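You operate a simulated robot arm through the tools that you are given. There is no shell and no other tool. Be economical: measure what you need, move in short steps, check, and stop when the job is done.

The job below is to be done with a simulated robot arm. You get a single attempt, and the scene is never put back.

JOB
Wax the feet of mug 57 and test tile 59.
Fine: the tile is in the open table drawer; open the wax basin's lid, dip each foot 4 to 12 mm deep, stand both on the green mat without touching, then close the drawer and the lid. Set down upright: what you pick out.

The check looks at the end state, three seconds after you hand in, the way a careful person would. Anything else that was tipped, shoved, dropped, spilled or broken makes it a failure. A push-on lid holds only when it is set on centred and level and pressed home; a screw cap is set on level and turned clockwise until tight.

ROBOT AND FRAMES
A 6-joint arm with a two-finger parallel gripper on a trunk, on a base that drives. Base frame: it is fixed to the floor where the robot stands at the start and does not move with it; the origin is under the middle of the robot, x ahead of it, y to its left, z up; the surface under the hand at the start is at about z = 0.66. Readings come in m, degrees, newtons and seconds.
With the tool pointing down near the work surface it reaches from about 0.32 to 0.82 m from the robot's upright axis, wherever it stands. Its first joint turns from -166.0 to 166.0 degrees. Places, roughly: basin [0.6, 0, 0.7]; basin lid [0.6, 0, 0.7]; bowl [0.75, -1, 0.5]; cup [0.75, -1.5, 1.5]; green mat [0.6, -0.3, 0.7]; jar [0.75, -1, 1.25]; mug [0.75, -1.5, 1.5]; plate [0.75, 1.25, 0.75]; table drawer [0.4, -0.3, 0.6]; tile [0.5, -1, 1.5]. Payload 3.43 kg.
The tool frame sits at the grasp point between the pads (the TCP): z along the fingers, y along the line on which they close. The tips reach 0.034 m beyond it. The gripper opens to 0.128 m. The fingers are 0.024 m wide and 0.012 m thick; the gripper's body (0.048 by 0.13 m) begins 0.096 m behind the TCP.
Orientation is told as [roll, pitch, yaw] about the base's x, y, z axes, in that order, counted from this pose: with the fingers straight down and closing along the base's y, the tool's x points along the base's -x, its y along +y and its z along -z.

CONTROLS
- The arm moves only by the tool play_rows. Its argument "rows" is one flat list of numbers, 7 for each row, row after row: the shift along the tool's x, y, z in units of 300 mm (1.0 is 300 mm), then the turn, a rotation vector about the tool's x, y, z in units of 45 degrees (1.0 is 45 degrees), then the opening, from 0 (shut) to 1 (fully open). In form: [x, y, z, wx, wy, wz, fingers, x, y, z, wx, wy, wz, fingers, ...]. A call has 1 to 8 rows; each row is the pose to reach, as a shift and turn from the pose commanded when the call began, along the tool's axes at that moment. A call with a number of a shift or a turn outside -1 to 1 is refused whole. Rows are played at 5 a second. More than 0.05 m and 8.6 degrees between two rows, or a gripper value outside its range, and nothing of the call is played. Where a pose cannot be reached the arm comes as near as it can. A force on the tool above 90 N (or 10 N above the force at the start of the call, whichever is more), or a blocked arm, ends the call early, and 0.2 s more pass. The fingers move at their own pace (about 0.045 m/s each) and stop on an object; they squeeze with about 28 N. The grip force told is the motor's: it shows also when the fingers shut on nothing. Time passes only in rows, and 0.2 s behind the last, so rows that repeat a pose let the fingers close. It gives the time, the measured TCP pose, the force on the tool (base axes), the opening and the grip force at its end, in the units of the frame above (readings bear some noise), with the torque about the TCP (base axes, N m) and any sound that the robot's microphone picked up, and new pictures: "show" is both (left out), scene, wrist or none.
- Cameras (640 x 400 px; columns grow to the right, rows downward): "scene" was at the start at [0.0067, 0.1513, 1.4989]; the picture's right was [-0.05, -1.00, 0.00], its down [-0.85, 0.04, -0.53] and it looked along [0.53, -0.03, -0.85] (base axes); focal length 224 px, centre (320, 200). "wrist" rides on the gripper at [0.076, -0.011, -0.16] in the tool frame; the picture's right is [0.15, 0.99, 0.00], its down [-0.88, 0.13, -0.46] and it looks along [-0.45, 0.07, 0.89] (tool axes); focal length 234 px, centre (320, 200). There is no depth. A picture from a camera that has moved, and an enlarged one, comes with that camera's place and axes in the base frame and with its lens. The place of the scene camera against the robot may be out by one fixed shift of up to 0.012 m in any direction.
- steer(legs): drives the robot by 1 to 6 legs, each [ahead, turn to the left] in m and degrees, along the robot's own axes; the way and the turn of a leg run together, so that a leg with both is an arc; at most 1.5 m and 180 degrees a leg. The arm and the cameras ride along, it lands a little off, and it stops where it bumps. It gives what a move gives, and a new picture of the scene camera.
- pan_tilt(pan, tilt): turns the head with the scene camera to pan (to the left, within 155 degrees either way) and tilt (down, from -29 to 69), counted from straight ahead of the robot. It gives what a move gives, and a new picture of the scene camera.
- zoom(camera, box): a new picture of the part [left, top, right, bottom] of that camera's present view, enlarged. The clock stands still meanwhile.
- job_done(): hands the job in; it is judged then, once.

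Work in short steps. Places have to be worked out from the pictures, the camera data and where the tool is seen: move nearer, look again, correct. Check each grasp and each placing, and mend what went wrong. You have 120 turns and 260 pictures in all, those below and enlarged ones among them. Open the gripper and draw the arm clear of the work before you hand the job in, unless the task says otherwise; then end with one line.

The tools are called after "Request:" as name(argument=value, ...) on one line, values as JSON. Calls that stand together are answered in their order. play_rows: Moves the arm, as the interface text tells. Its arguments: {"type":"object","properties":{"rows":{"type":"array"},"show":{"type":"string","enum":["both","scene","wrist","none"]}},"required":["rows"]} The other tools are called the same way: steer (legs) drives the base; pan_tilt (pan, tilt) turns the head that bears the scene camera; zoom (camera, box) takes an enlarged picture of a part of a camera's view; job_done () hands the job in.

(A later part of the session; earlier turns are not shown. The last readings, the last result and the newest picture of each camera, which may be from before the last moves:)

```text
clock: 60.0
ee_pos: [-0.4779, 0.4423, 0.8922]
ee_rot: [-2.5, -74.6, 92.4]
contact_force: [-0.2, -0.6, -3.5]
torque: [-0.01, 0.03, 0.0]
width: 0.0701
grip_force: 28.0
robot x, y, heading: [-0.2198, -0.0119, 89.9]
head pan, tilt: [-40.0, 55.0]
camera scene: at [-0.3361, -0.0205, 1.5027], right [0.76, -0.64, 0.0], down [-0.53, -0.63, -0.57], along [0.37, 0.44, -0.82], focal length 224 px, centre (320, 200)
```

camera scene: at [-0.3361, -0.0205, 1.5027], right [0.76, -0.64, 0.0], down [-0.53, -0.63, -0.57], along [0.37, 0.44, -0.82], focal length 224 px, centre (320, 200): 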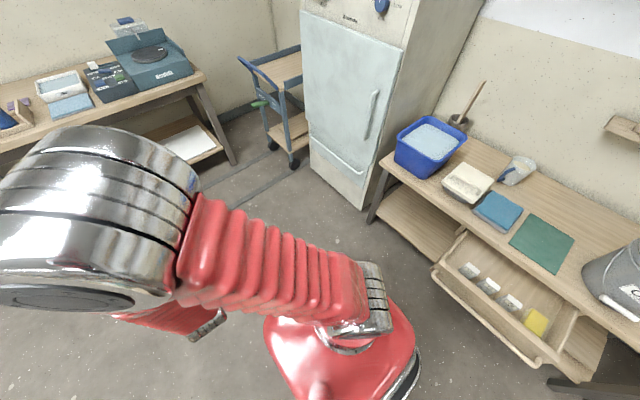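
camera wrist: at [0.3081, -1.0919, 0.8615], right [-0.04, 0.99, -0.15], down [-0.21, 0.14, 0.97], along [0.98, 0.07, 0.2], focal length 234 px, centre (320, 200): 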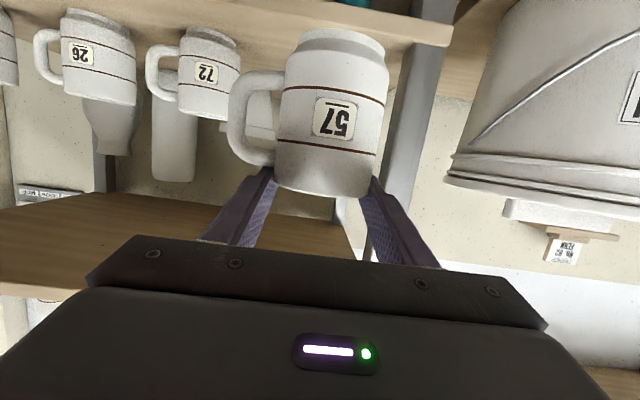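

All clear; I turn right 90° and move ahead a little.

Request:
steer(legs=[[0, -90], [0.15, 0]])

Request:
pan_tilt(pan=-20, tilt=55)

Request:
zoom(camera="wrist", box=[0, 0, 640, 400])

```text
clock: 67.2
ee_pos: [0.3869, 0.2416, 0.8942]
ee_rot: [-6.5, -73.8, 4.5]
contact_force: [0.5, 0.0, -3.0]
torque: [-0.01, 0.04, 0.03]
width: 0.0699
grip_force: 27.7
robot x, y, heading: [-0.0799, 0.0249, -0.9]
head pan, tilt: [-40.0, 55.0]
camera scene: at [-0.0803, 0.1327, 1.5027], right [-0.65, -0.76, 0.0], down [-0.62, 0.53, -0.57], along [0.43, -0.37, -0.82], focal length 224 px, centre (320, 200)
```

scene: 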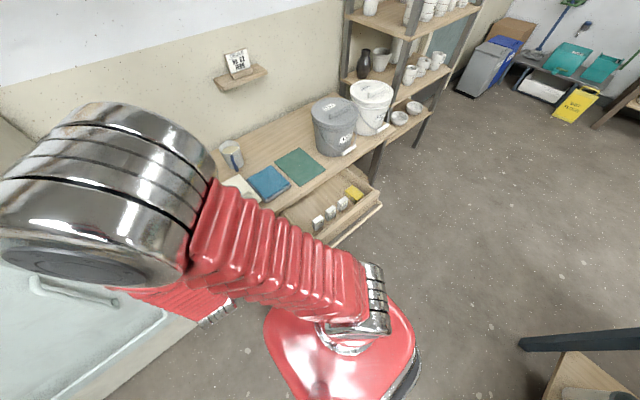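

```text
clock: 68.1
ee_pos: [0.3862, 0.2413, 0.8953]
ee_rot: [-6.5, -73.9, 4.5]
contact_force: [0.6, -0.2, -3.5]
torque: [0.05, 0.02, 0.02]
width: 0.07
grip_force: 28.1
robot x, y, heading: [-0.0711, 0.0232, -0.9]
head pan, tilt: [-20.0, 55.0]
camera scene: at [-0.0675, 0.1542, 1.5027], right [-0.35, -0.94, 0.0], down [-0.77, 0.29, -0.57], along [0.54, -0.2, -0.82], focal length 224 px, centre (320, 200)
```

scene: 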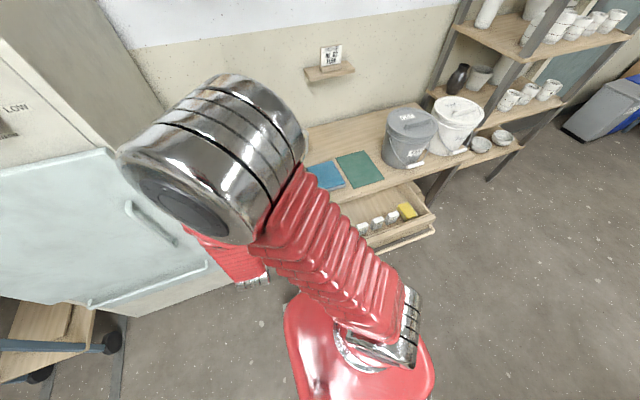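

```text
1.00 times, centred on (320, 200) of wrist (not enlarged: the box is as wide or as high as the picture)
camera zoom: at [0.2108, 0.2338, 0.8671], right [-0.01, 0.99, -0.17], down [-0.19, 0.17, 0.97], along [0.98, 0.04, 0.19], focal length 234 px, centre (320, 200)
```

zoom: 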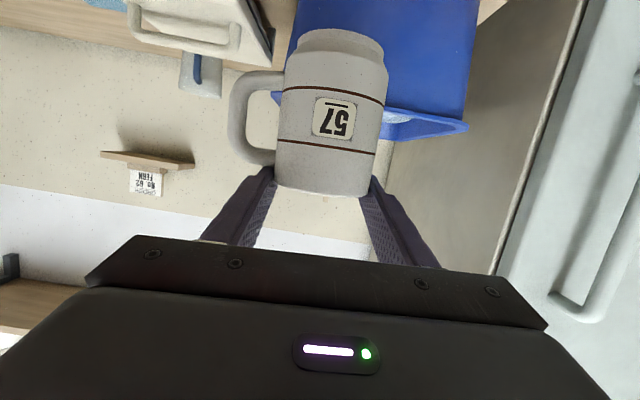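

Mug still held. I raise it and reach out over the table edge to a well-reachable pose, then shift toward the mat.

Request:
play_rows(rows=[-0.106, 0, 0.075, 0, 0, 0, 0.15, -0.213, 0, 0.15, 0, 0, 0, 0.15, -0.32, 0, 0.225, 0, 0, 0, 0.15, -0.426, -0.06, 0.3, 0, 0, 0, 0.15, -0.426, -0.18, 0.3, 0, 0, 0, 0.15, -0.426, -0.3, 0.3, 0, 0, 0, 0.15, -0.426, -0.42, 0.3, 0, 0, 0, 0.15, -0.426, -0.54, 0.3, 0, 0, 0, 0.15], show="wrist")

```text
clock: 69.9
ee_pos: [0.5047, 0.0818, 0.996]
ee_rot: [-6.5, -73.9, 4.5]
contact_force: [0.3, -0.6, -2.7]
torque: [0.06, 0.03, -0.01]
width: 0.0698
grip_force: 28.0
robot x, y, heading: [-0.0739, 0.0201, -0.8]
head pan, tilt: [-20.0, 55.0]
camera wrist: at [0.3291, 0.0728, 0.9682], right [-0.01, 0.99, -0.17], down [-0.19, 0.17, 0.97], along [0.98, 0.04, 0.19], focal length 234 px, centre (320, 200)
```

wrist: 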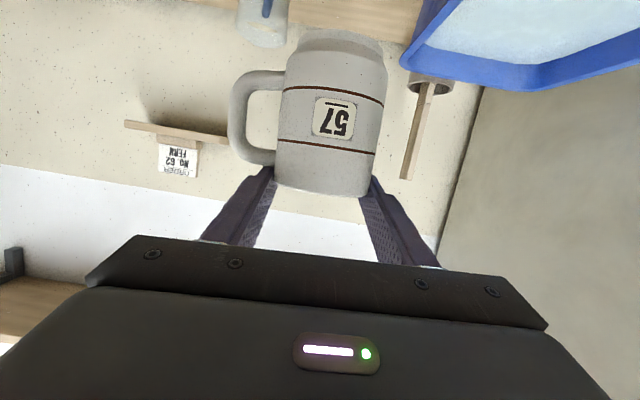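

The tool has drifted ~2° off; I correct that while shifting toward the mat (mat ≈ x 0.48–0.70, y −0.39–−0.22).

Request:
play_rows(rows=[-0.015, -0.14, 0.055, -0.048, 0, 0.028, 0.15, -0.03, -0.28, 0.11, -0.048, 0, 0.028, 0.15, -0.045, -0.42, 0.165, -0.048, 0, 0.028, 0.15, -0.06, -0.56, 0.22, -0.048, 0, 0.028, 0.15, -0.075, -0.7, 0.275, -0.048, 0, 0.028, 0.15, -0.09, -0.83, 0.33, -0.048, 0, 0.028, 0.15, -0.103, -0.967, 0.386, -0.048, 0, 0.028, 0.15, -0.103, -0.967, 0.386, -0.048, 0, 0.028, 0.15], show="both")

```text
clock: 71.7
ee_pos: [0.6369, -0.027, 1.0205]
ee_rot: [9.8, -72.7, -20.8]
contact_force: [0.6, -0.1, -3.5]
torque: [-0.04, 0.03, 0.0]
width: 0.0699
grip_force: 27.9
out of reach, approached as far as the arm can: row 1, 2, 3, 4, 5, 6, 7, 8
robot x, y, heading: [-0.0751, 0.0257, -0.7]
head pan, tilt: [-20.0, 55.0]
camera scene: at [-0.0673, 0.1542, 1.5027], right [-0.35, -0.94, 0.0], down [-0.77, 0.29, -0.57], along [0.54, -0.2, -0.82], focal length 224 px, centre (320, 200)
camera wrist: at [0.4627, -0.0024, 0.9953], right [0.15, 0.98, -0.09], down [-0.16, 0.11, 0.98], along [0.98, -0.14, 0.17], focal length 234 px, centre (320, 200)
```

scene: 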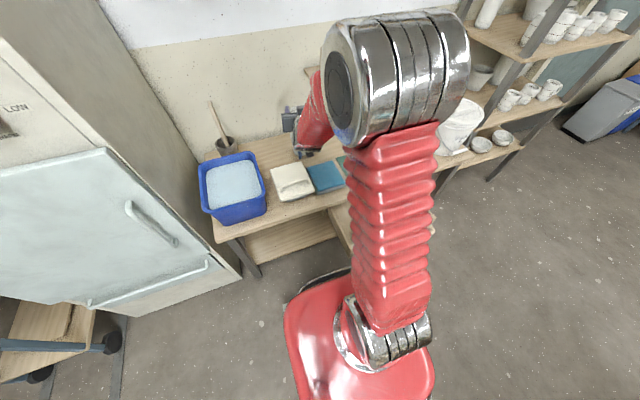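
wrist: 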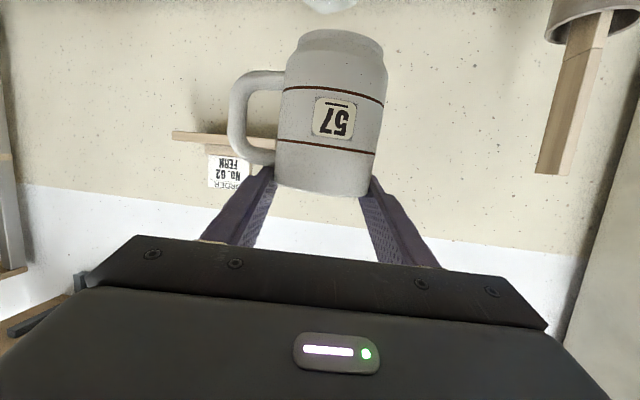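

The arm can't keep the tool's heading while crossing to the right, so I let the tool yaw to about −40° as it swings to the mat; the handle's direction doesn't matter there.

Request:
play_rows(rows=[-0.005, -0.04, 0.01, 0.12, -0.015, 0.025, 0.15, -0.015, -0.13, 0.03, 0.25, -0.03, 0.05, 0.15, -0.03, -0.25, 0.055, 0.37, -0.045, 0.075, 0.15, -0.045, -0.37, 0.08, 0.48, -0.06, 0.1, 0.15, -0.06, -0.5, 0.105, 0.58, -0.075, 0.12, 0.15, -0.075, -0.62, 0.13, 0.626, -0.08, 0.127, 0.15, -0.088, -0.74, 0.155, 0.626, -0.08, 0.127, 0.15, -0.1, -0.853, 0.178, 0.626, -0.08, 0.127, 0.15], show="both")

```text
clock: 73.5
ee_pos: [0.6478, -0.2927, 1.0229]
ee_rot: [3.1, -75.7, -42.9]
contact_force: [0.1, -1.0, -3.3]
torque: [0.04, -0.03, -0.02]
width: 0.07
grip_force: 27.6
robot x, y, heading: [-0.0757, 0.0246, -0.7]
head pan, tilt: [-20.0, 55.0]
camera scene: at [-0.0672, 0.1541, 1.5027], right [-0.35, -0.94, 0.0], down [-0.77, 0.29, -0.57], along [0.54, -0.2, -0.82], focal length 224 px, centre (320, 200)
camera wrist: at [0.5073, -0.1894, 0.9883], right [0.61, 0.78, -0.13], down [-0.1, 0.24, 0.97], along [0.79, -0.58, 0.22], focal length 234 px, centre (320, 200)
```

scene: 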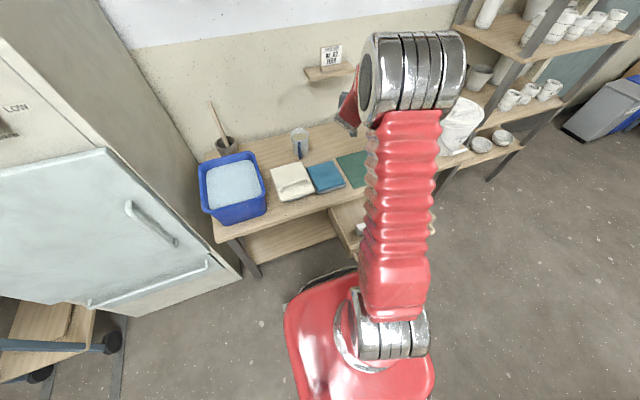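
wrist: 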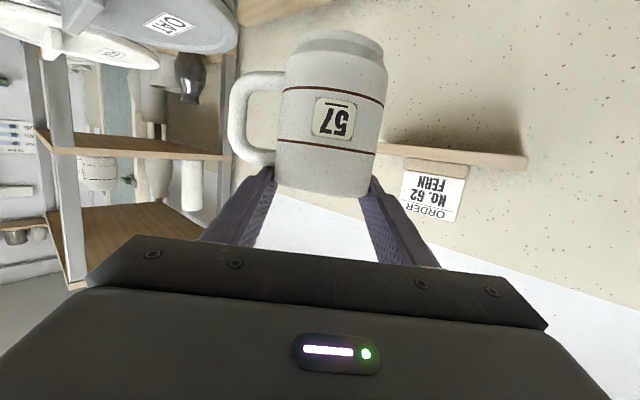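

Well placed above the mat at (0.648, −0.293). I lower to z≈0.80 and check against the mat.

Request:
play_rows(rows=[0.12, 0, 0.03, 0, 0, 0, 0.15, 0.24, 0, 0.061, 0, 0, 0, 0.15, 0.36, 0, 0.092, 0, 0, 0, 0.15, 0.48, 0, 0.122, 0, 0, 0, 0.15, 0.6, 0, 0.153, 0, 0, 0, 0.15, 0.71, 0, 0.183, 0, 0, 0, 0.15, 0.71, 0, 0.183, 0, 0, 0, 0.15], show="both")

Request:
zoom(camera="scene", box=[280, 100, 440, 210])

```text
clock: 75.1
ee_pos: [0.6502, -0.2914, 0.8029]
ee_rot: [3.0, -75.5, -43.1]
contact_force: [-0.4, 0.2, -3.5]
torque: [0.04, -0.02, 0.03]
width: 0.07
grip_force: 27.9
robot x, y, heading: [-0.0773, 0.0252, -0.6]
head pan, tilt: [-20.0, 55.0]
camera scene: at [-0.0671, 0.1541, 1.5027], right [-0.35, -0.94, 0.0], down [-0.77, 0.29, -0.57], along [0.54, -0.2, -0.82], focal length 224 px, centre (320, 200)
camera wrist: at [0.5114, -0.1899, 0.7692], right [0.61, 0.78, -0.13], down [-0.1, 0.23, 0.97], along [0.79, -0.58, 0.22], focal length 234 px, centre (320, 200)
```

scene: 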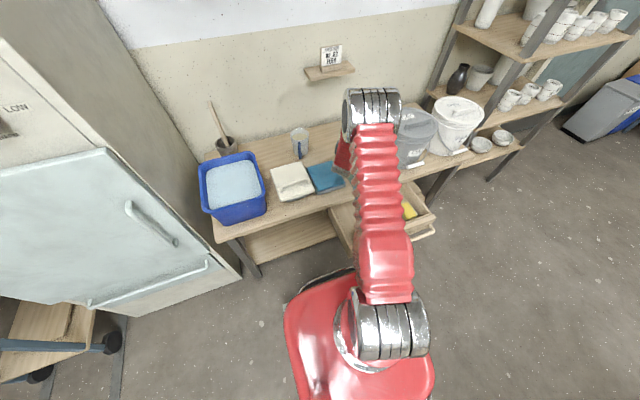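
wrist: 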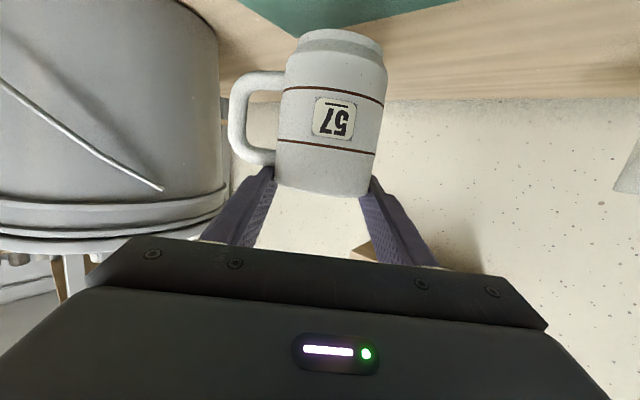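

```text
3.64 times, centred on (360, 155) of scene
camera zoom: at [-0.0671, 0.1541, 1.5027], right [-0.35, -0.94, 0.0], down [-0.77, 0.29, -0.57], along [0.54, -0.2, -0.82], focal length 813 px, centre (174, 364)
```

zoom: 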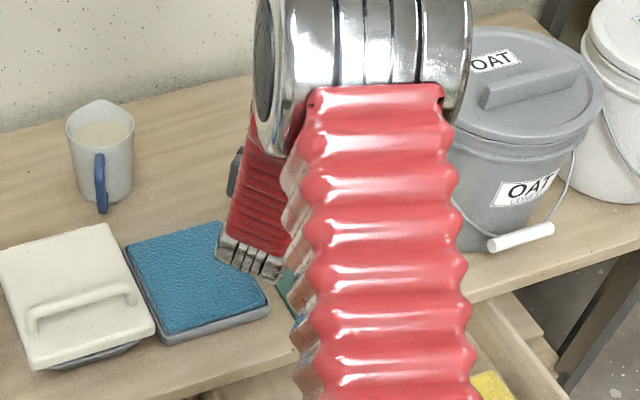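

The mug's foot is ~45 mm above the mat, inside its outline. I lower 35 mm, then step for contact.

Request:
play_rows(rows=[0.056, 0, 0.014, 0, 0, 0, 0.15, 0.113, 0, 0.029, 0, 0, 0, 0.15, 0.113, 0, 0.029, 0, 0, 0, 0.15], show="wrist")

Request:
play_rows(rows=[0.0065, 0, 0.0017, 0, 0, 0, 0.15, 0.013, 0, 0.0034, 0, 0, 0, 0.15], show="none")

```text
clock: 75.9
ee_pos: [0.65, -0.2915, 0.7684]
ee_rot: [3.1, -75.7, -43.1]
contact_force: [0.6, -0.2, -2.6]
torque: [0.04, 0.0, 0.04]
width: 0.0697
grip_force: 28.0
robot x, y, heading: [-0.0739, 0.0213, -0.5]
head pan, tilt: [-20.0, 55.0]
camera wrist: at [0.5102, -0.1891, 0.7341], right [0.61, 0.78, -0.13], down [-0.1, 0.23, 0.97], along [0.79, -0.58, 0.22], focal length 234 px, centre (320, 200)
```

wrist: 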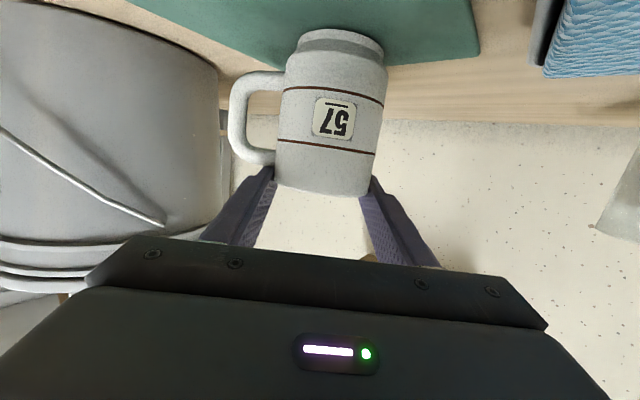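

```text
clock: 76.5
ee_pos: [0.6518, -0.2914, 0.767]
ee_rot: [3.4, -75.9, -43.3]
contact_force: [-4.0, 0.0, 14.8]
torque: [-0.05, 0.86, 0.01]
width: 0.0698
grip_force: 28.0
robot x, y, heading: [-0.0749, 0.0253, -0.7]
head pan, tilt: [-20.0, 55.0]
```

Contact at z≈0.767 (15 N up). I ease up 1 mm and open the fingers.

Request:
play_rows(rows=[-0.004, 0, -0.001, 0, 0, 0, 0.15, -0.004, 0, -0.001, 0, 0, 0, 0.62, -0.004, 0, -0.001, 0, 0, 0, 0.75, -0.004, 0, -0.001, 0, 0, 0, 0.75, -0.004, 0, -0.001, 0, 0, 0, 0.75], show="wrist")

```text
clock: 77.7
ee_pos: [0.6494, -0.2911, 0.765]
ee_rot: [3.0, -75.7, -43.1]
contact_force: [-1.1, -1.2, 6.0]
torque: [-0.25, 0.12, -0.03]
width: 0.0968
grip_force: 0.2
robot x, y, heading: [-0.0744, 0.0256, -0.6]
head pan, tilt: [-20.0, 55.0]
camera wrist: at [0.5096, -0.1885, 0.7303], right [0.61, 0.78, -0.13], down [-0.1, 0.23, 0.97], along [0.79, -0.58, 0.22], focal length 234 px, centre (320, 200)
```

wrist: 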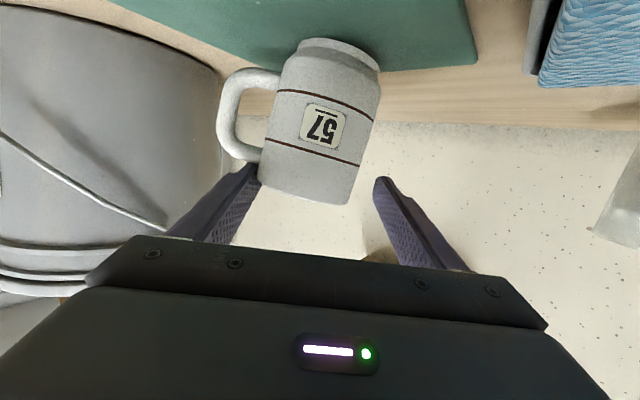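

The mug stands, shifted slightly toward the left finger, which seems to rest on the handle (6 N). I raise straight up off it.

Request:
play_rows(rows=[-0.02, 0, -0.005, 0, 0, 0, 0.75, -0.06, 0, -0.015, 0, 0, 0, 0.8, -0.12, 0, -0.031, 0, 0, 0, 0.8, -0.12, 0, -0.031, 0, 0, 0, 0.8], show="wrist")

```text
clock: 78.7
ee_pos: [0.6496, -0.2914, 0.8016]
ee_rot: [2.9, -75.8, -42.9]
contact_force: [-0.1, 0.3, -0.1]
torque: [0.01, -0.02, 0.0]
width: 0.1022
grip_force: 0.0
robot x, y, heading: [-0.0741, 0.0239, -0.6]
head pan, tilt: [-20.0, 55.0]
camera wrist: at [0.51, -0.1894, 0.7678], right [0.61, 0.78, -0.13], down [-0.1, 0.23, 0.97], along [0.79, -0.58, 0.22], focal length 234 px, centre (320, 200)
```

wrist: 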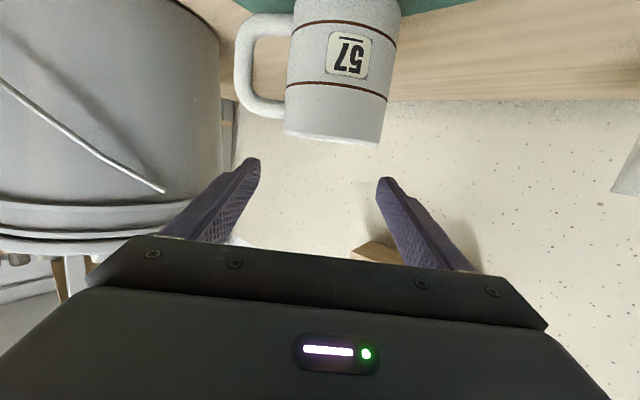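

The mug stands upright on the mat. I draw the hand up and back and swing the tool towards straight down.

Request:
play_rows(rows=[-0.07, 0, -0.06, 0, 0, 0, 0.8, -0.14, 0, -0.12, 0, 0.12, 0, 0.8, -0.21, 0, -0.18, 0, 0.26, 0, 0.8, -0.28, 0, -0.24, 0, 0.4, 0, 0.8, -0.35, 0, -0.3, 0, 0.55, 0, 0.8, -0.42, 0, -0.36, 0, 0.7, 0, 0.8, -0.49, 0, -0.43, 0, 0.85, 0, 0.8, -0.562, 0, -0.49, 0, 1, 0, 0.8], show="none")

Request:
play_rows(rows=[0, 0, 0, 0, 0.15, 0, 0.8, 0, 0, 0, 0, 0.3, 0, 0.8, 0, 0, 0, 0, 0.45, 0, 0.8, 0, 0, 0, 0, 0.6, 0, 0.8, 0, 0, 0, 0, 0.683, 0, 0.8], show="both")

```text
clock: 80.5
ee_pos: [0.5691, -0.2467, 1.0073]
ee_rot: [-6.2, -33.0, -33.7]
contact_force: [0.0, 5.4, -2.3]
torque: [-0.37, -0.11, -0.26]
width: 0.1024
grip_force: 0.1
robot x, y, heading: [-0.0742, 0.0253, -0.7]
head pan, tilt: [-20.0, 55.0]
```

```text
clock: 81.7
ee_pos: [0.5706, -0.2282, 1.0015]
ee_rot: [0.7, 0.1, -40.0]
contact_force: [-0.1, -1.2, 0.3]
torque: [0.0, 0.02, 0.01]
width: 0.1025
grip_force: 0.0
robot x, y, heading: [-0.077, 0.0282, -0.6]
head pan, tilt: [-20.0, 55.0]
camera scene: at [-0.0673, 0.1541, 1.5027], right [-0.35, -0.94, 0.0], down [-0.77, 0.29, -0.57], along [0.54, -0.2, -0.82], focal length 224 px, centre (320, 200)
camera wrist: at [0.5031, -0.1905, 1.1611], right [0.52, 0.85, 0.01], down [0.75, -0.47, 0.46], along [0.39, -0.23, -0.89], focal length 234 px, centre (320, 200)
```

scene: 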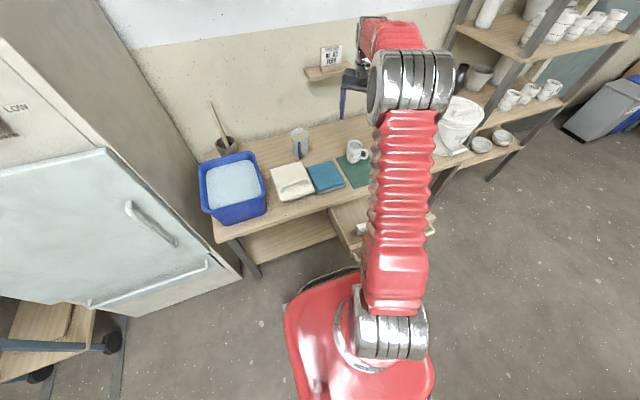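
wrist: 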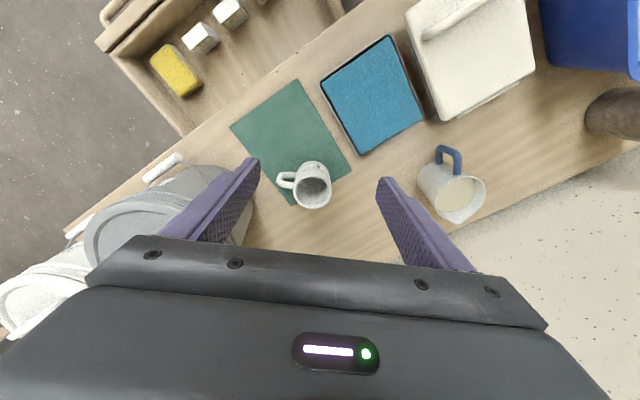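

The mug stands well inside the mat. Now I turn the tool back to yaw 0 and go above the basin lid to study it.

Request:
play_rows(rows=[0.1, 0.074, 0.02, 0, 0, -0.111, 0.6, 0.2, 0.148, 0.04, 0, 0, -0.222, 0.6, 0.3, 0.222, 0.06, 0, 0, -0.333, 0.6, 0.4, 0.295, 0.08, 0, 0, -0.444, 0.6, 0.5, 0.369, 0.1, 0, 0, -0.556, 0.6, 0.6, 0.443, 0.12, 0, 0, -0.667, 0.6, 0.7, 0.516, 0.145, 0, 0, -0.778, 0.6, 0.8, 0.59, 0.167, 0, 0, -0.889, 0.6], show="both")

Request:
zoom(camera="wrist", box=[200, 60, 440, 210])

Request:
zoom(camera="scene", box=[250, 110, 410, 220])

```text
clock: 83.5
ee_pos: [0.5009, 0.0623, 0.9519]
ee_rot: [0.6, -0.6, 0.0]
contact_force: [-0.2, 0.1, -0.2]
torque: [0.02, 0.02, -0.02]
width: 0.0769
grip_force: 0.1
robot x, y, heading: [-0.0758, 0.0267, -0.8]
head pan, tilt: [-20.0, 55.0]
camera scene: at [-0.0673, 0.1542, 1.5027], right [-0.35, -0.94, 0.0], down [-0.77, 0.29, -0.57], along [0.54, -0.2, -0.82], focal length 224 px, centre (320, 200)
camera wrist: at [0.423, 0.049, 1.1117], right [-0.15, 0.99, 0.01], down [0.88, 0.13, 0.46], along [0.46, 0.08, -0.89], focal length 234 px, centre (320, 200)
```

scene: 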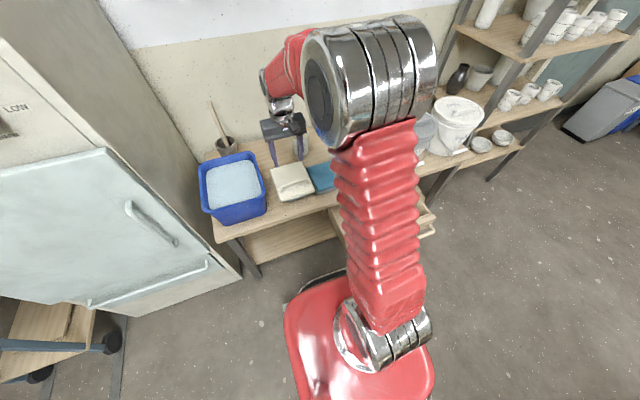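
wrist: 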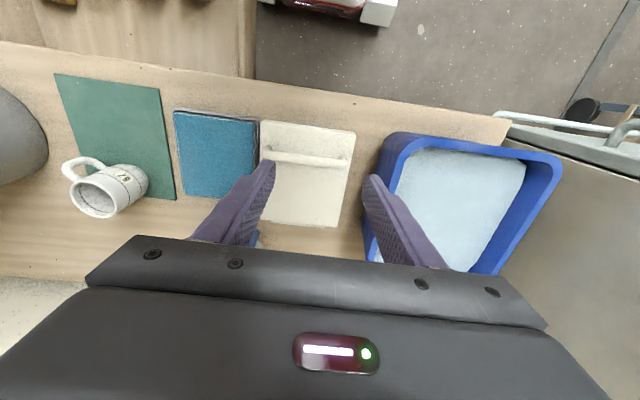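

```text
2.67 times, centred on (320, 135) of wrist
camera zoom: at [0.423, 0.049, 1.1117], right [-0.15, 0.99, 0.01], down [0.88, 0.13, 0.46], along [0.46, 0.08, -0.89], focal length 624 px, centre (320, 373)
```

zoom: 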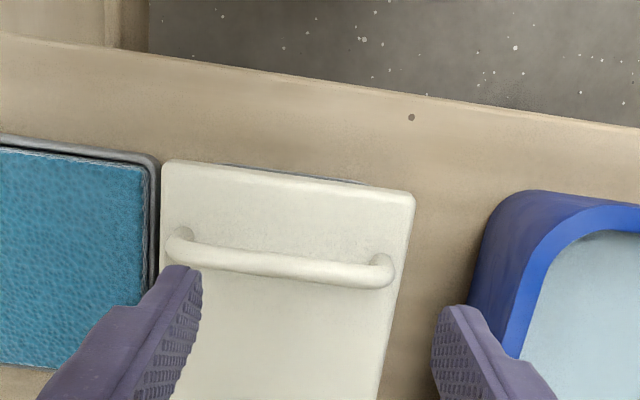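

```text
3.64 times, centred on (330, 165) of scene
camera zoom: at [-0.0673, 0.1542, 1.5027], right [-0.35, -0.94, 0.0], down [-0.77, 0.29, -0.57], along [0.54, -0.2, -0.82], focal length 813 px, centre (284, 327)
```

zoom: 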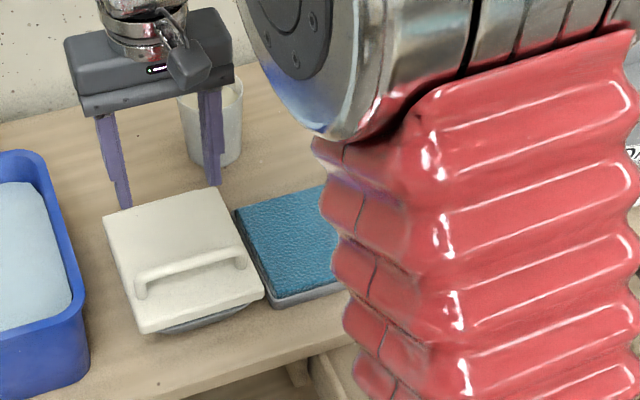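

The lid looks hinged at the back with a bar handle along y near the front. I tilt the hand to see the handle's height and gap from the front.

Request:
play_rows(rows=[0.05, 0, 0.04, 0, -0.13, 0, 0.6, 0.1, 0, 0.08, 0, -0.26, 0, 0.6, 0.15, 0, 0.12, 0, -0.39, 0, 0.6, 0.2, 0, 0.16, 0, -0.52, 0, 0.6, 0.25, 0, 0.2, 0, -0.65, 0, 0.6, 0.3, 0, 0.24, 0, -0.78, 0, 0.6, 0.33, 0, 0.28, 0, -0.9, 0, 0.6, 0.33, 0, 0.3, 0, -1, 0, 0.6], show="wrist")

Request:
zoom(camera="wrist", box=[200, 40, 440, 190])

```text
clock: 85.5
ee_pos: [0.3923, 0.0183, 0.8569]
ee_rot: [-4.1, -33.4, -12.1]
contact_force: [0.3, -0.2, -0.5]
torque: [-0.01, 0.01, 0.0]
width: 0.0768
grip_force: 0.1
out of reach, approached as far as the arm can: row 6, 7, 8
robot x, y, heading: [-0.0717, 0.0239, -0.9]
head pan, tilt: [-20.0, 55.0]
stopped in row 8: the arm was blocked; the commanded pose is now the measured one
camera wrist: at [0.2446, 0.0506, 0.9498], right [0.12, 0.98, -0.14], down [0.51, 0.06, 0.86], along [0.85, -0.18, -0.5], focal length 234 px, centre (320, 200)
```

wrist: 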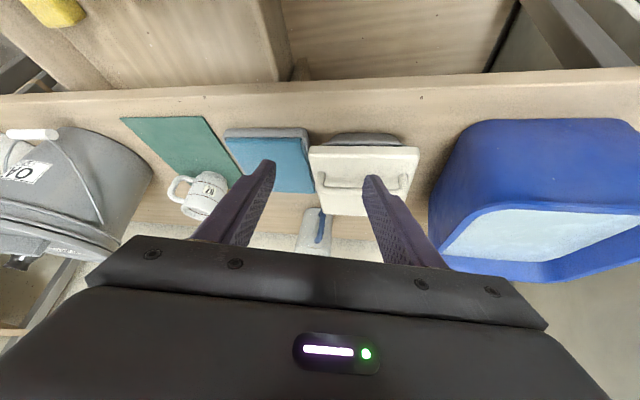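

```text
2.67 times, centred on (320, 115) of wrist
camera zoom: at [0.2446, 0.0506, 0.9498], right [0.12, 0.98, -0.14], down [0.51, 0.06, 0.86], along [0.85, -0.18, -0.5], focal length 624 px, centre (320, 427)
```

zoom: 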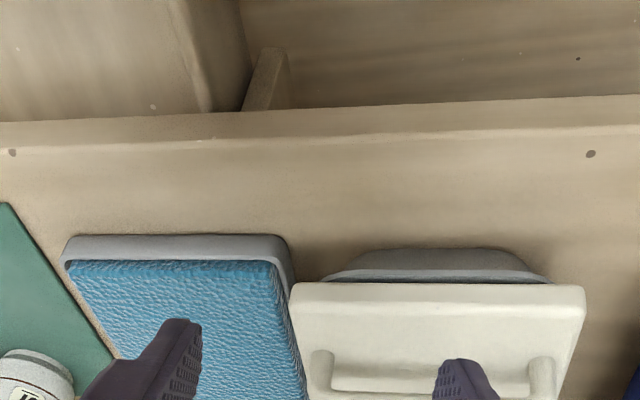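

Lid: front edge x≈0.50, top z≈0.71, y −0.03 to 0.12, hinge near x≈0.69; bar at about (0.542, 0.048, 0.74). I drive back to the start spot, then turn the hand to yaw 90, upright, above the bar.

Request:
steer(legs=[[0.075, 0.8]])

Request:
play_rows(rows=[0, 0, -0.05, 0, 0.15, 0, 0.6, 0, 0, -0.1, 0, 0.3, 0, 0.6, 0, 0, -0.15, 0, 0.45, 0, 0.6, 0, 0, -0.2, 0, 0.6, 0, 0.6, 0, 0, -0.25, 0, 0.742, 0, 0.6], show="none")

```text
clock: 86.6
ee_pos: [0.4687, 0.0259, 0.8585]
ee_rot: [-4.1, -33.5, -11.3]
contact_force: [0.4, -0.5, -0.1]
torque: [-0.02, 0.01, -0.01]
width: 0.077
grip_force: 0.1
robot x, y, heading: [0.0015, 0.0227, 0.0]
head pan, tilt: [-20.0, 55.0]
camera scene: at [0.0065, 0.1527, 1.5027], right [-0.34, -0.94, 0.0], down [-0.77, 0.28, -0.57], along [0.54, -0.2, -0.82], focal length 224 px, centre (320, 200)
```

scene: 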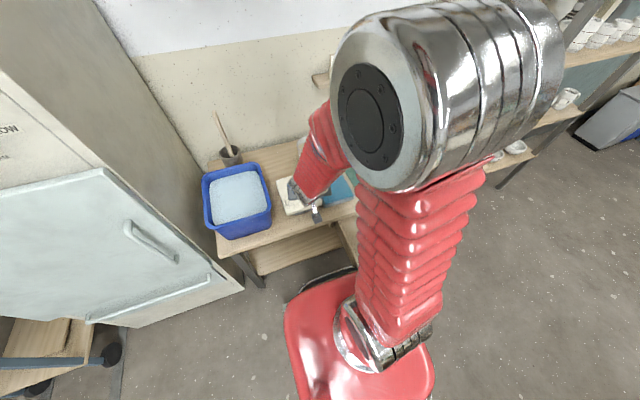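

```text
clock: 87.8
ee_pos: [0.4285, 0.0382, 0.921]
ee_rot: [-3.3, 0.1, -13.6]
contact_force: [0.1, -0.6, -0.4]
torque: [-0.01, -0.01, 0.0]
width: 0.0767
grip_force: 0.1
out of reach, approached as far as the arm can: row 1
robot x, y, heading: [0.0008, 0.0235, 0.2]
head pan, tilt: [-20.0, 55.0]
```

Next I yaw the tool towards −90° so the fingers close along x, moving above the bar.

Request:
play_rows(rows=[-0.06, 0.02, 0, -0.07, 0.017, 0, 0.4, -0.12, 0.04, 0, -0.07, 0.017, 0.18, 0.4, -0.18, 0.06, 0.05, -0.07, 0.017, 0.36, 0.4, -0.24, 0.08, 0.1, -0.07, 0.017, 0.54, 0.4, -0.3, 0.1, 0.15, -0.07, 0.017, 0.72, 0.4, -0.36, 0.121, 0.15, -0.07, 0.017, 0.9, 0.4], show="none")

Request:
play_rows(rows=[0, 0, 0, 0, 0, 0.18, 0.4, 0, 0, 0, 0, 0, 0.36, 0.4, 0, 0, 0, 0, 0, 0.54, 0.4, 0, 0, 0, 0, 0, 0.7, 0.4, 0, 0, 0, 0, 0, 0.8, 0.4, 0, 0, 0, 0, 0, 0.8, 0.4], show="both")

```text
clock: 89.2
ee_pos: [0.5434, 0.0476, 0.8728]
ee_rot: [0.1, -0.5, -54.2]
contact_force: [-0.1, 0.6, 0.4]
torque: [0.03, 0.04, 0.0]
width: 0.0511
grip_force: 0.1
robot x, y, heading: [-0.0001, 0.023, 0.2]
head pan, tilt: [-20.0, 55.0]
```

```text
clock: 90.6
ee_pos: [0.5435, 0.0457, 0.8733]
ee_rot: [0.5, -0.3, -90.1]
contact_force: [-0.2, -0.6, -0.9]
torque: [0.01, 0.0, 0.01]
width: 0.0512
grip_force: 0.1
robot x, y, heading: [0.0037, 0.0229, -0.1]
head pan, tilt: [-20.0, 55.0]
camera scene: at [0.0066, 0.1527, 1.5027], right [-0.34, -0.94, 0.0], down [-0.77, 0.28, -0.57], along [0.54, -0.2, -0.82], focal length 224 px, centre (320, 200)
camera wrist: at [0.5299, 0.1219, 1.0329], right [0.99, 0.14, 0.01], down [0.13, -0.88, 0.46], along [0.07, -0.46, -0.89], focal length 234 px, centre (320, 200)
```

scene: 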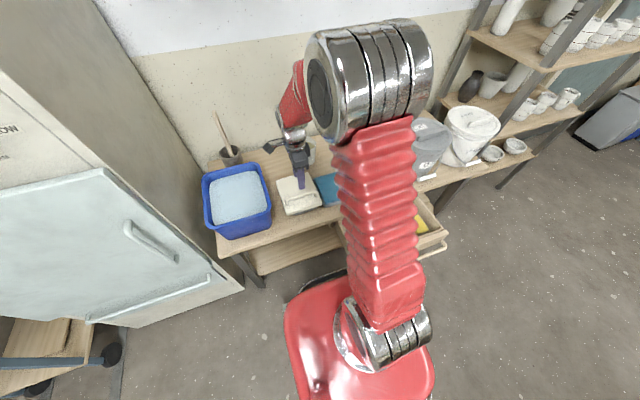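
wrist: 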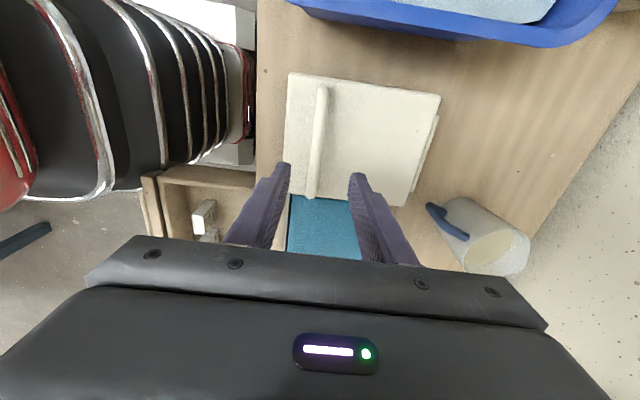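

The bar runs between the fingers at x≈0.538. I lower to z 0.757 straddling the bar, then look.

Request:
play_rows(rows=[0, -0.018, 0.1, 0, 0, 0, 0.35, 0, -0.018, 0.2, 0, 0, 0, 0.35, 0, -0.018, 0.3, 0, 0, 0, 0.35, 0, -0.018, 0.36, 0, 0, 0, 0.35, 0, -0.018, 0.387, 0, 0, 0, 0.35, 0, -0.018, 0.387, 0, 0, 0, 0.35], show="wrist")

Request:
zoom(camera="wrist", box=[220, 60, 420, 185])

Request:
zoom(camera="scene", box=[250, 110, 370, 220])

```text
clock: 92.0
ee_pos: [0.5403, 0.0458, 0.7615]
ee_rot: [0.8, -0.2, -90.1]
contact_force: [-9.0, 0.8, 81.7]
torque: [0.5, 1.74, 0.05]
width: 0.0491
grip_force: 3.6
robot x, y, heading: [0.0034, 0.0241, 0.2]
head pan, tilt: [-20.0, 55.0]
camera wrist: at [0.5257, 0.1215, 0.9205], right [0.99, 0.15, 0.01], down [0.12, -0.88, 0.46], along [0.08, -0.46, -0.89], focal length 234 px, centre (320, 200)
```

wrist: 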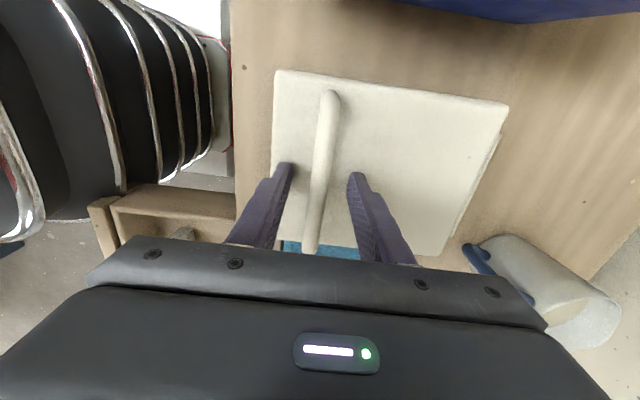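

```text
3.20 times, centred on (320, 122) of wrist
camera zoom: at [0.5257, 0.1215, 0.9205], right [0.99, 0.15, 0.01], down [0.12, -0.88, 0.46], along [0.08, -0.46, -0.89], focal length 749 px, centre (320, 448)
```

zoom: 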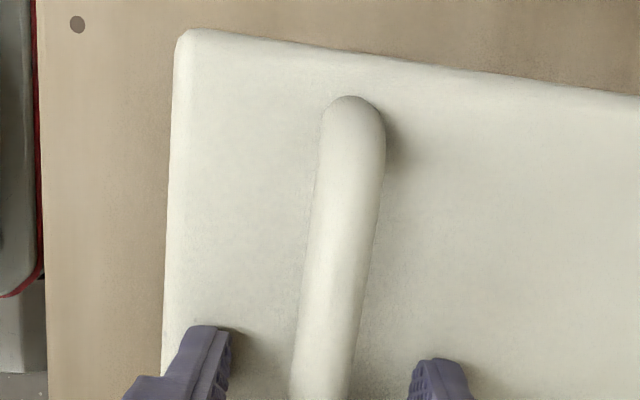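

```text
3.64 times, centred on (310, 165) of scene
camera zoom: at [0.0042, 0.1526, 1.5028], right [-0.34, -0.94, 0.0], down [-0.77, 0.28, -0.57], along [0.54, -0.2, -0.82], focal length 813 px, centre (356, 327)
```

zoom: 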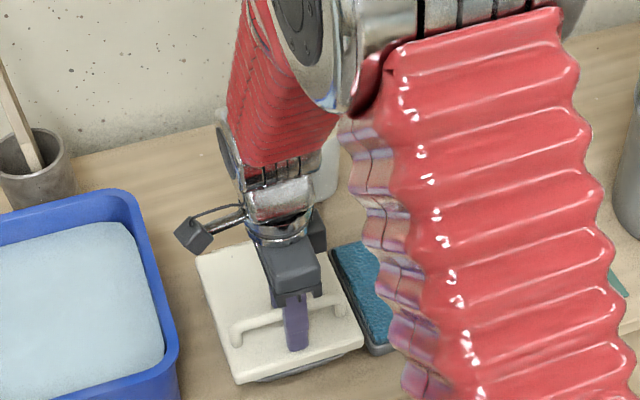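

The tips pressed on the lid (82 N): lid top is really ≈0.728. I raise 8 mm at once and close on the bar.

Request:
play_rows(rows=[0, 0, -0.02, 0, 0, 0, 0.35, 0, -0.005, -0.04, 0, 0, 0, 0.35, 0, -0.01, -0.04, 0, 0, 0, 0.1, 0, -0.01, -0.04, 0, 0, 0, 0, 0, -0.01, -0.04, 0, 0, 0, 0, 0, -0.01, -0.04, 0, 0, 0, 0], show="wrist")

```text
clock: 93.4
ee_pos: [0.5393, 0.0451, 0.7698]
ee_rot: [0.7, -0.3, -90.1]
contact_force: [34.5, -1.7, -9.6]
torque: [-0.09, -0.37, 0.53]
width: 0.0132
grip_force: 45.0
robot x, y, heading: [0.0015, 0.023, 0.0]
head pan, tilt: [-20.0, 55.0]
camera wrist: at [0.5247, 0.1213, 0.9293], right [0.99, 0.15, 0.01], down [0.12, -0.88, 0.46], along [0.08, -0.46, -0.89], focal length 234 px, centre (320, 200)
```

wrist: 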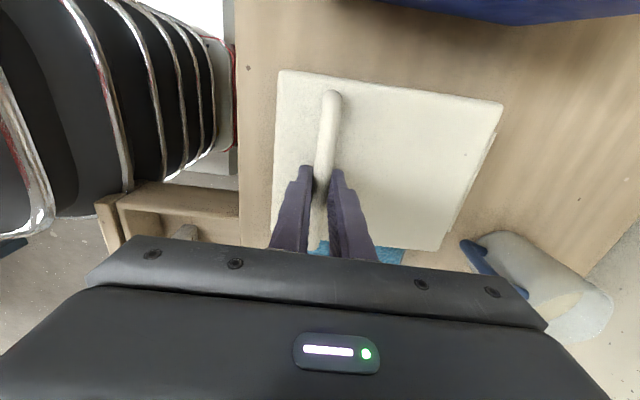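

Bar gripped (0.013 m), with a side load of 34 N, so I shift +4 mm in x to relieve it and start the opening arc by 10°.

Request:
play_rows(rows=[0, 0.014, 0, 0, 0, 0, 0, 0, 0.022, -0.02, 0, 0, 0, 0, 0, 0.03, -0.045, 0.03, 0, 0, 0, 0, 0.043, -0.078, 0.06, 0, 0, 0, 0, 0.043, -0.078, 0.06, 0, 0, 0], show="both")

Request:
zoom(camera="scene", box=[250, 110, 370, 220])

```text
clock: 94.6
ee_pos: [0.5471, 0.0455, 0.7938]
ee_rot: [-2.3, -0.3, -90.0]
contact_force: [20.7, 0.7, -11.8]
torque: [-0.17, -0.17, 0.53]
width: 0.0132
grip_force: 45.2
robot x, y, heading: [0.0005, 0.0279, 0.0]
head pan, tilt: [-20.0, 55.0]
camera scene: at [0.0077, 0.1527, 1.5027], right [-0.34, -0.94, 0.0], down [-0.77, 0.28, -0.57], along [0.54, -0.2, -0.82], focal length 224 px, centre (320, 200)
camera wrist: at [0.5427, 0.1214, 0.9525], right [0.99, 0.15, -0.04], down [0.15, -0.88, 0.45], along [0.03, -0.46, -0.89], focal length 234 px, centre (320, 200)
```

scene: 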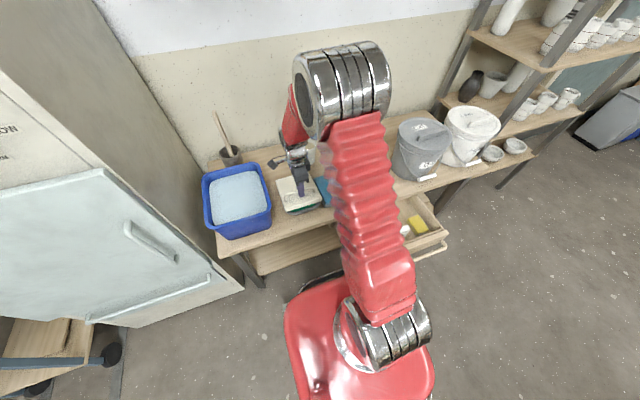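
wrist: 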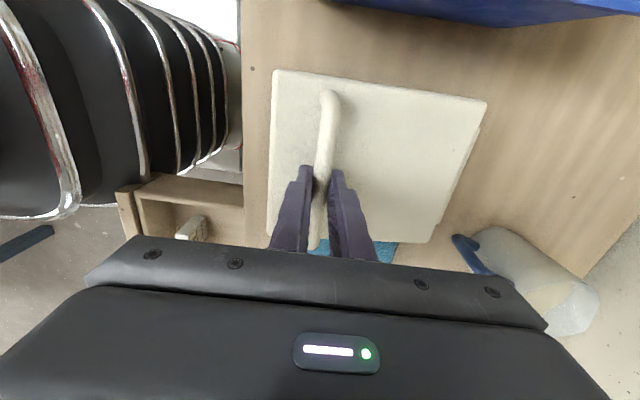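

```text
3.64 times, centred on (310, 165) of scene
camera zoom: at [0.0077, 0.1527, 1.5027], right [-0.34, -0.94, 0.0], down [-0.77, 0.28, -0.57], along [0.54, -0.2, -0.82], focal length 813 px, centre (356, 327)
```

zoom: 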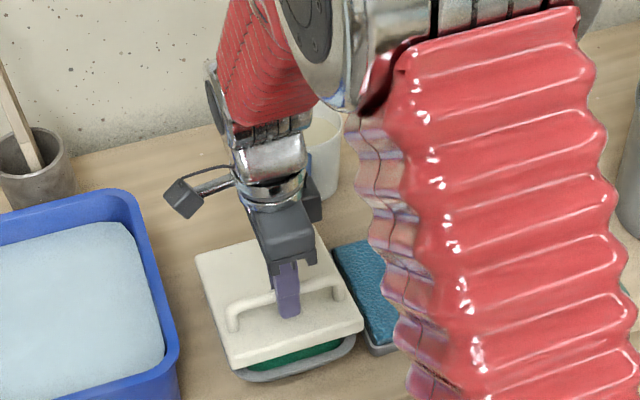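

The lid swings on its back hinge and green wax shows beneath. I go on along the arc to about 50°.

Request:
play_rows(rows=[0, 0.028, -0.037, 0.035, 0, 0, 0, 0, 0.052, -0.073, 0.07, 0, 0, 0, 0, 0.077, -0.107, 0.11, 0, 0, 0, 0, 0.1, -0.138, 0.15, 0, 0, 0, 0, 0.132, -0.167, 0.19, 0, 0, 0, 0, 0.163, -0.193, 0.22, 0, 0, 0, 0, 0.2, -0.217, 0.26, 0, 0, 0, 0, 0.233, -0.237, 0.29, 0, 0, 0], show="both")

```text
clock: 96.4
ee_pos: [0.6201, 0.0455, 0.8615]
ee_rot: [-15.2, -0.3, -90.1]
contact_force: [-11.8, 5.1, 23.2]
torque: [-0.25, 0.14, 0.36]
width: 0.0132
grip_force: 44.4
robot x, y, heading: [0.001, 0.0235, -0.0]
head pan, tilt: [-20.0, 55.0]
camera scene: at [0.0056, 0.1528, 1.5027], right [-0.34, -0.94, 0.0], down [-0.77, 0.28, -0.57], along [0.54, -0.2, -0.82], focal length 224 px, centre (320, 200)
camera wrist: at [0.6517, 0.1219, 1.0184], right [0.95, 0.14, -0.26], down [0.24, -0.88, 0.41], along [-0.17, -0.46, -0.87], focal length 234 px, centre (320, 200)
```

scene: 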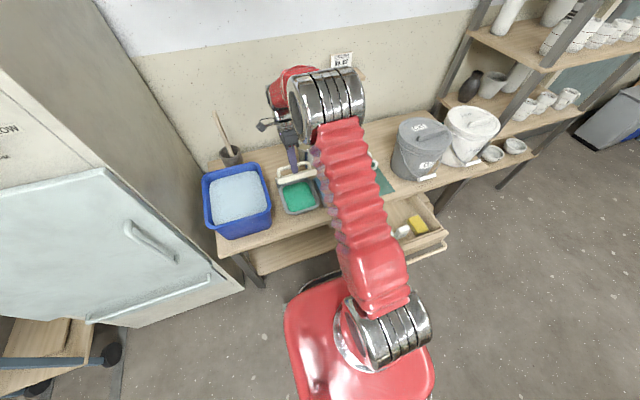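
wrist: 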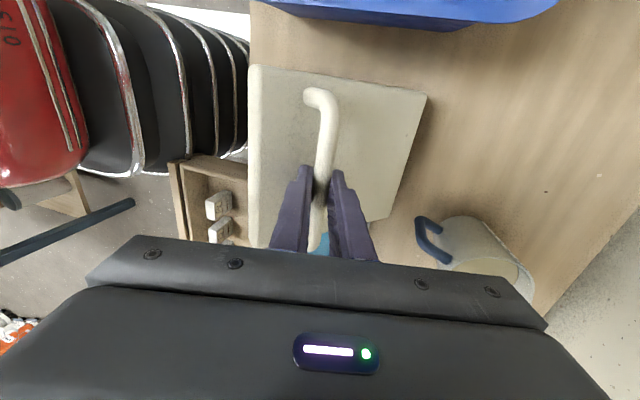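

Forces show the true radius is slightly larger; I follow a corrected arc to roughly 80–85°.

Request:
play_rows(rows=[0, 0.028, -0.024, 0.03, 0, 0, 0, 0, 0.056, -0.044, 0.06, 0, 0, 0, 0, 0.092, -0.063, 0.09, 0, 0, 0, 0, 0.128, -0.08, 0.12, 0, 0, 0, 0, 0.166, -0.092, 0.15, 0, 0, 0, 0, 0.205, -0.101, 0.18, 0, 0, 0], show="both")

```text
clock: 97.8
ee_pos: [0.6888, 0.0464, 0.8758]
ee_rot: [-23.4, -0.3, -90.0]
contact_force: [0.2, 10.1, 20.7]
torque: [-0.3, 0.03, 0.32]
width: 0.0134
grip_force: 44.7
robot x, y, heading: [0.0024, 0.027, 0.3]
head pan, tilt: [-20.0, 55.0]
camera scene: at [0.0061, 0.1529, 1.5027], right [-0.34, -0.94, 0.0], down [-0.77, 0.28, -0.57], along [0.54, -0.2, -0.82], focal length 224 px, centre (320, 200)
camera wrist: at [0.7407, 0.1223, 1.0266], right [0.91, 0.14, -0.39], down [0.3, -0.88, 0.37], along [-0.29, -0.46, -0.84], focal length 234 px, centre (320, 200)
```

scene: 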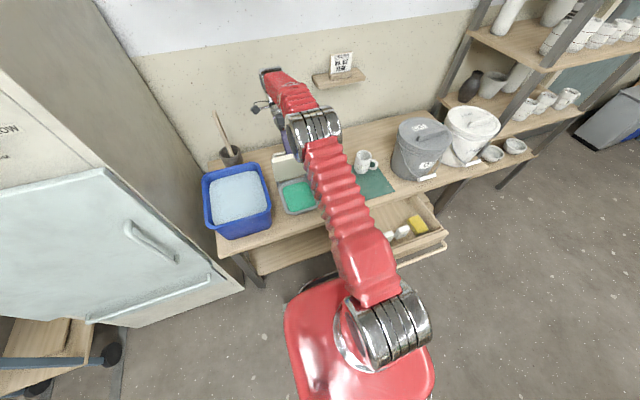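
wrist: 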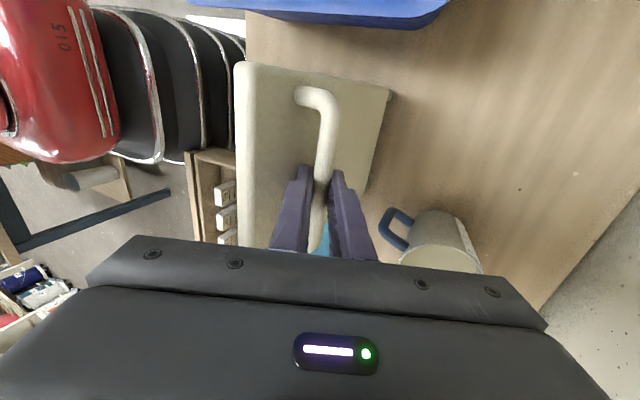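

Lid is near 80°. I carry it past vertical, to around 105°.

Request:
play_rows(rows=[0, 0.037, -0.013, 0.02, 0, 0, 0, 0, 0.075, -0.022, 0.04, 0, 0, 0, 0, 0.116, -0.026, 0.06, 0, 0, 0, 0, 0.157, -0.028, 0.08, 0, 0, 0, 0, 0.186, -0.026, 0.1, 0, 0, 0, 0, 0.214, -0.023, 0.1, 0, 0, 0], show="both")

Request:
zoom(camera="scene", box=[240, 90, 380, 220])

```text
clock: 99.1
ee_pos: [0.7104, 0.0461, 0.8716]
ee_rot: [-26.3, -0.3, -90.1]
contact_force: [3.6, 2.5, 5.6]
torque: [-0.1, -0.28, 0.27]
width: 0.0134
grip_force: 44.5
out of reach, approached as far as the arm can: row 3, 4, 5, 6
robot x, y, heading: [0.0026, 0.0236, -0.1]
head pan, tilt: [-20.0, 55.0]
stopped in row 6: the force on the tool passed its limit at 95 N (the readings are from after the stop); the commanded pose is now the measured one
camera scene: at [0.0069, 0.1527, 1.5027], right [-0.34, -0.94, 0.0], down [-0.77, 0.28, -0.57], along [0.54, -0.2, -0.82], focal length 224 px, centre (320, 200)
camera wrist: at [0.7705, 0.1217, 1.0197], right [0.89, 0.14, -0.44], down [0.32, -0.88, 0.35], along [-0.33, -0.45, -0.83], focal length 234 px, centre (320, 200)
```

scene: 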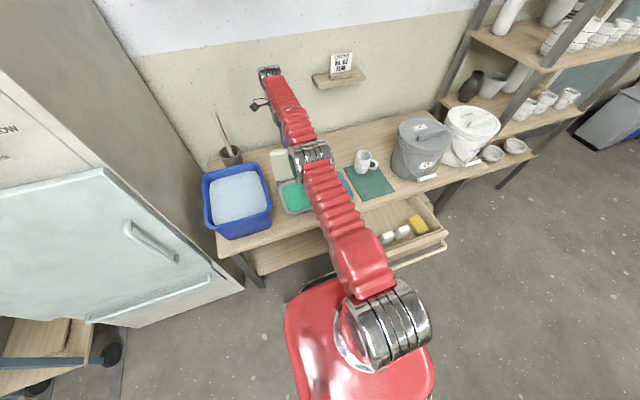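
wrist: 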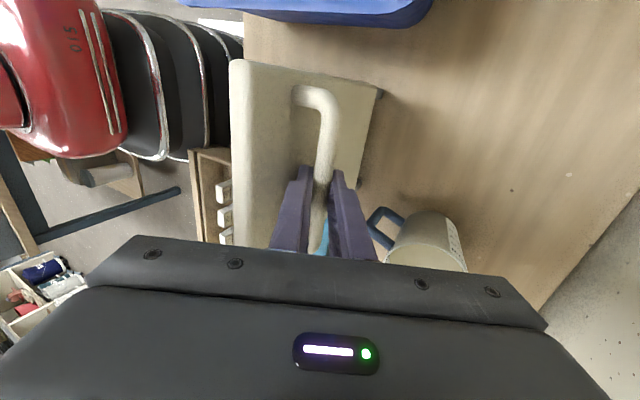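

```text
3.08 times, centred on (310, 155) of scene
camera zoom: at [0.0069, 0.1527, 1.5027], right [-0.34, -0.94, 0.0], down [-0.77, 0.28, -0.57], along [0.54, -0.2, -0.82], focal length 688 px, centre (351, 338)
```

zoom: 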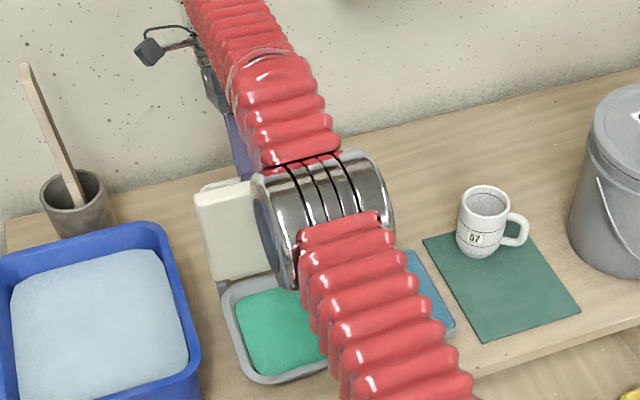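

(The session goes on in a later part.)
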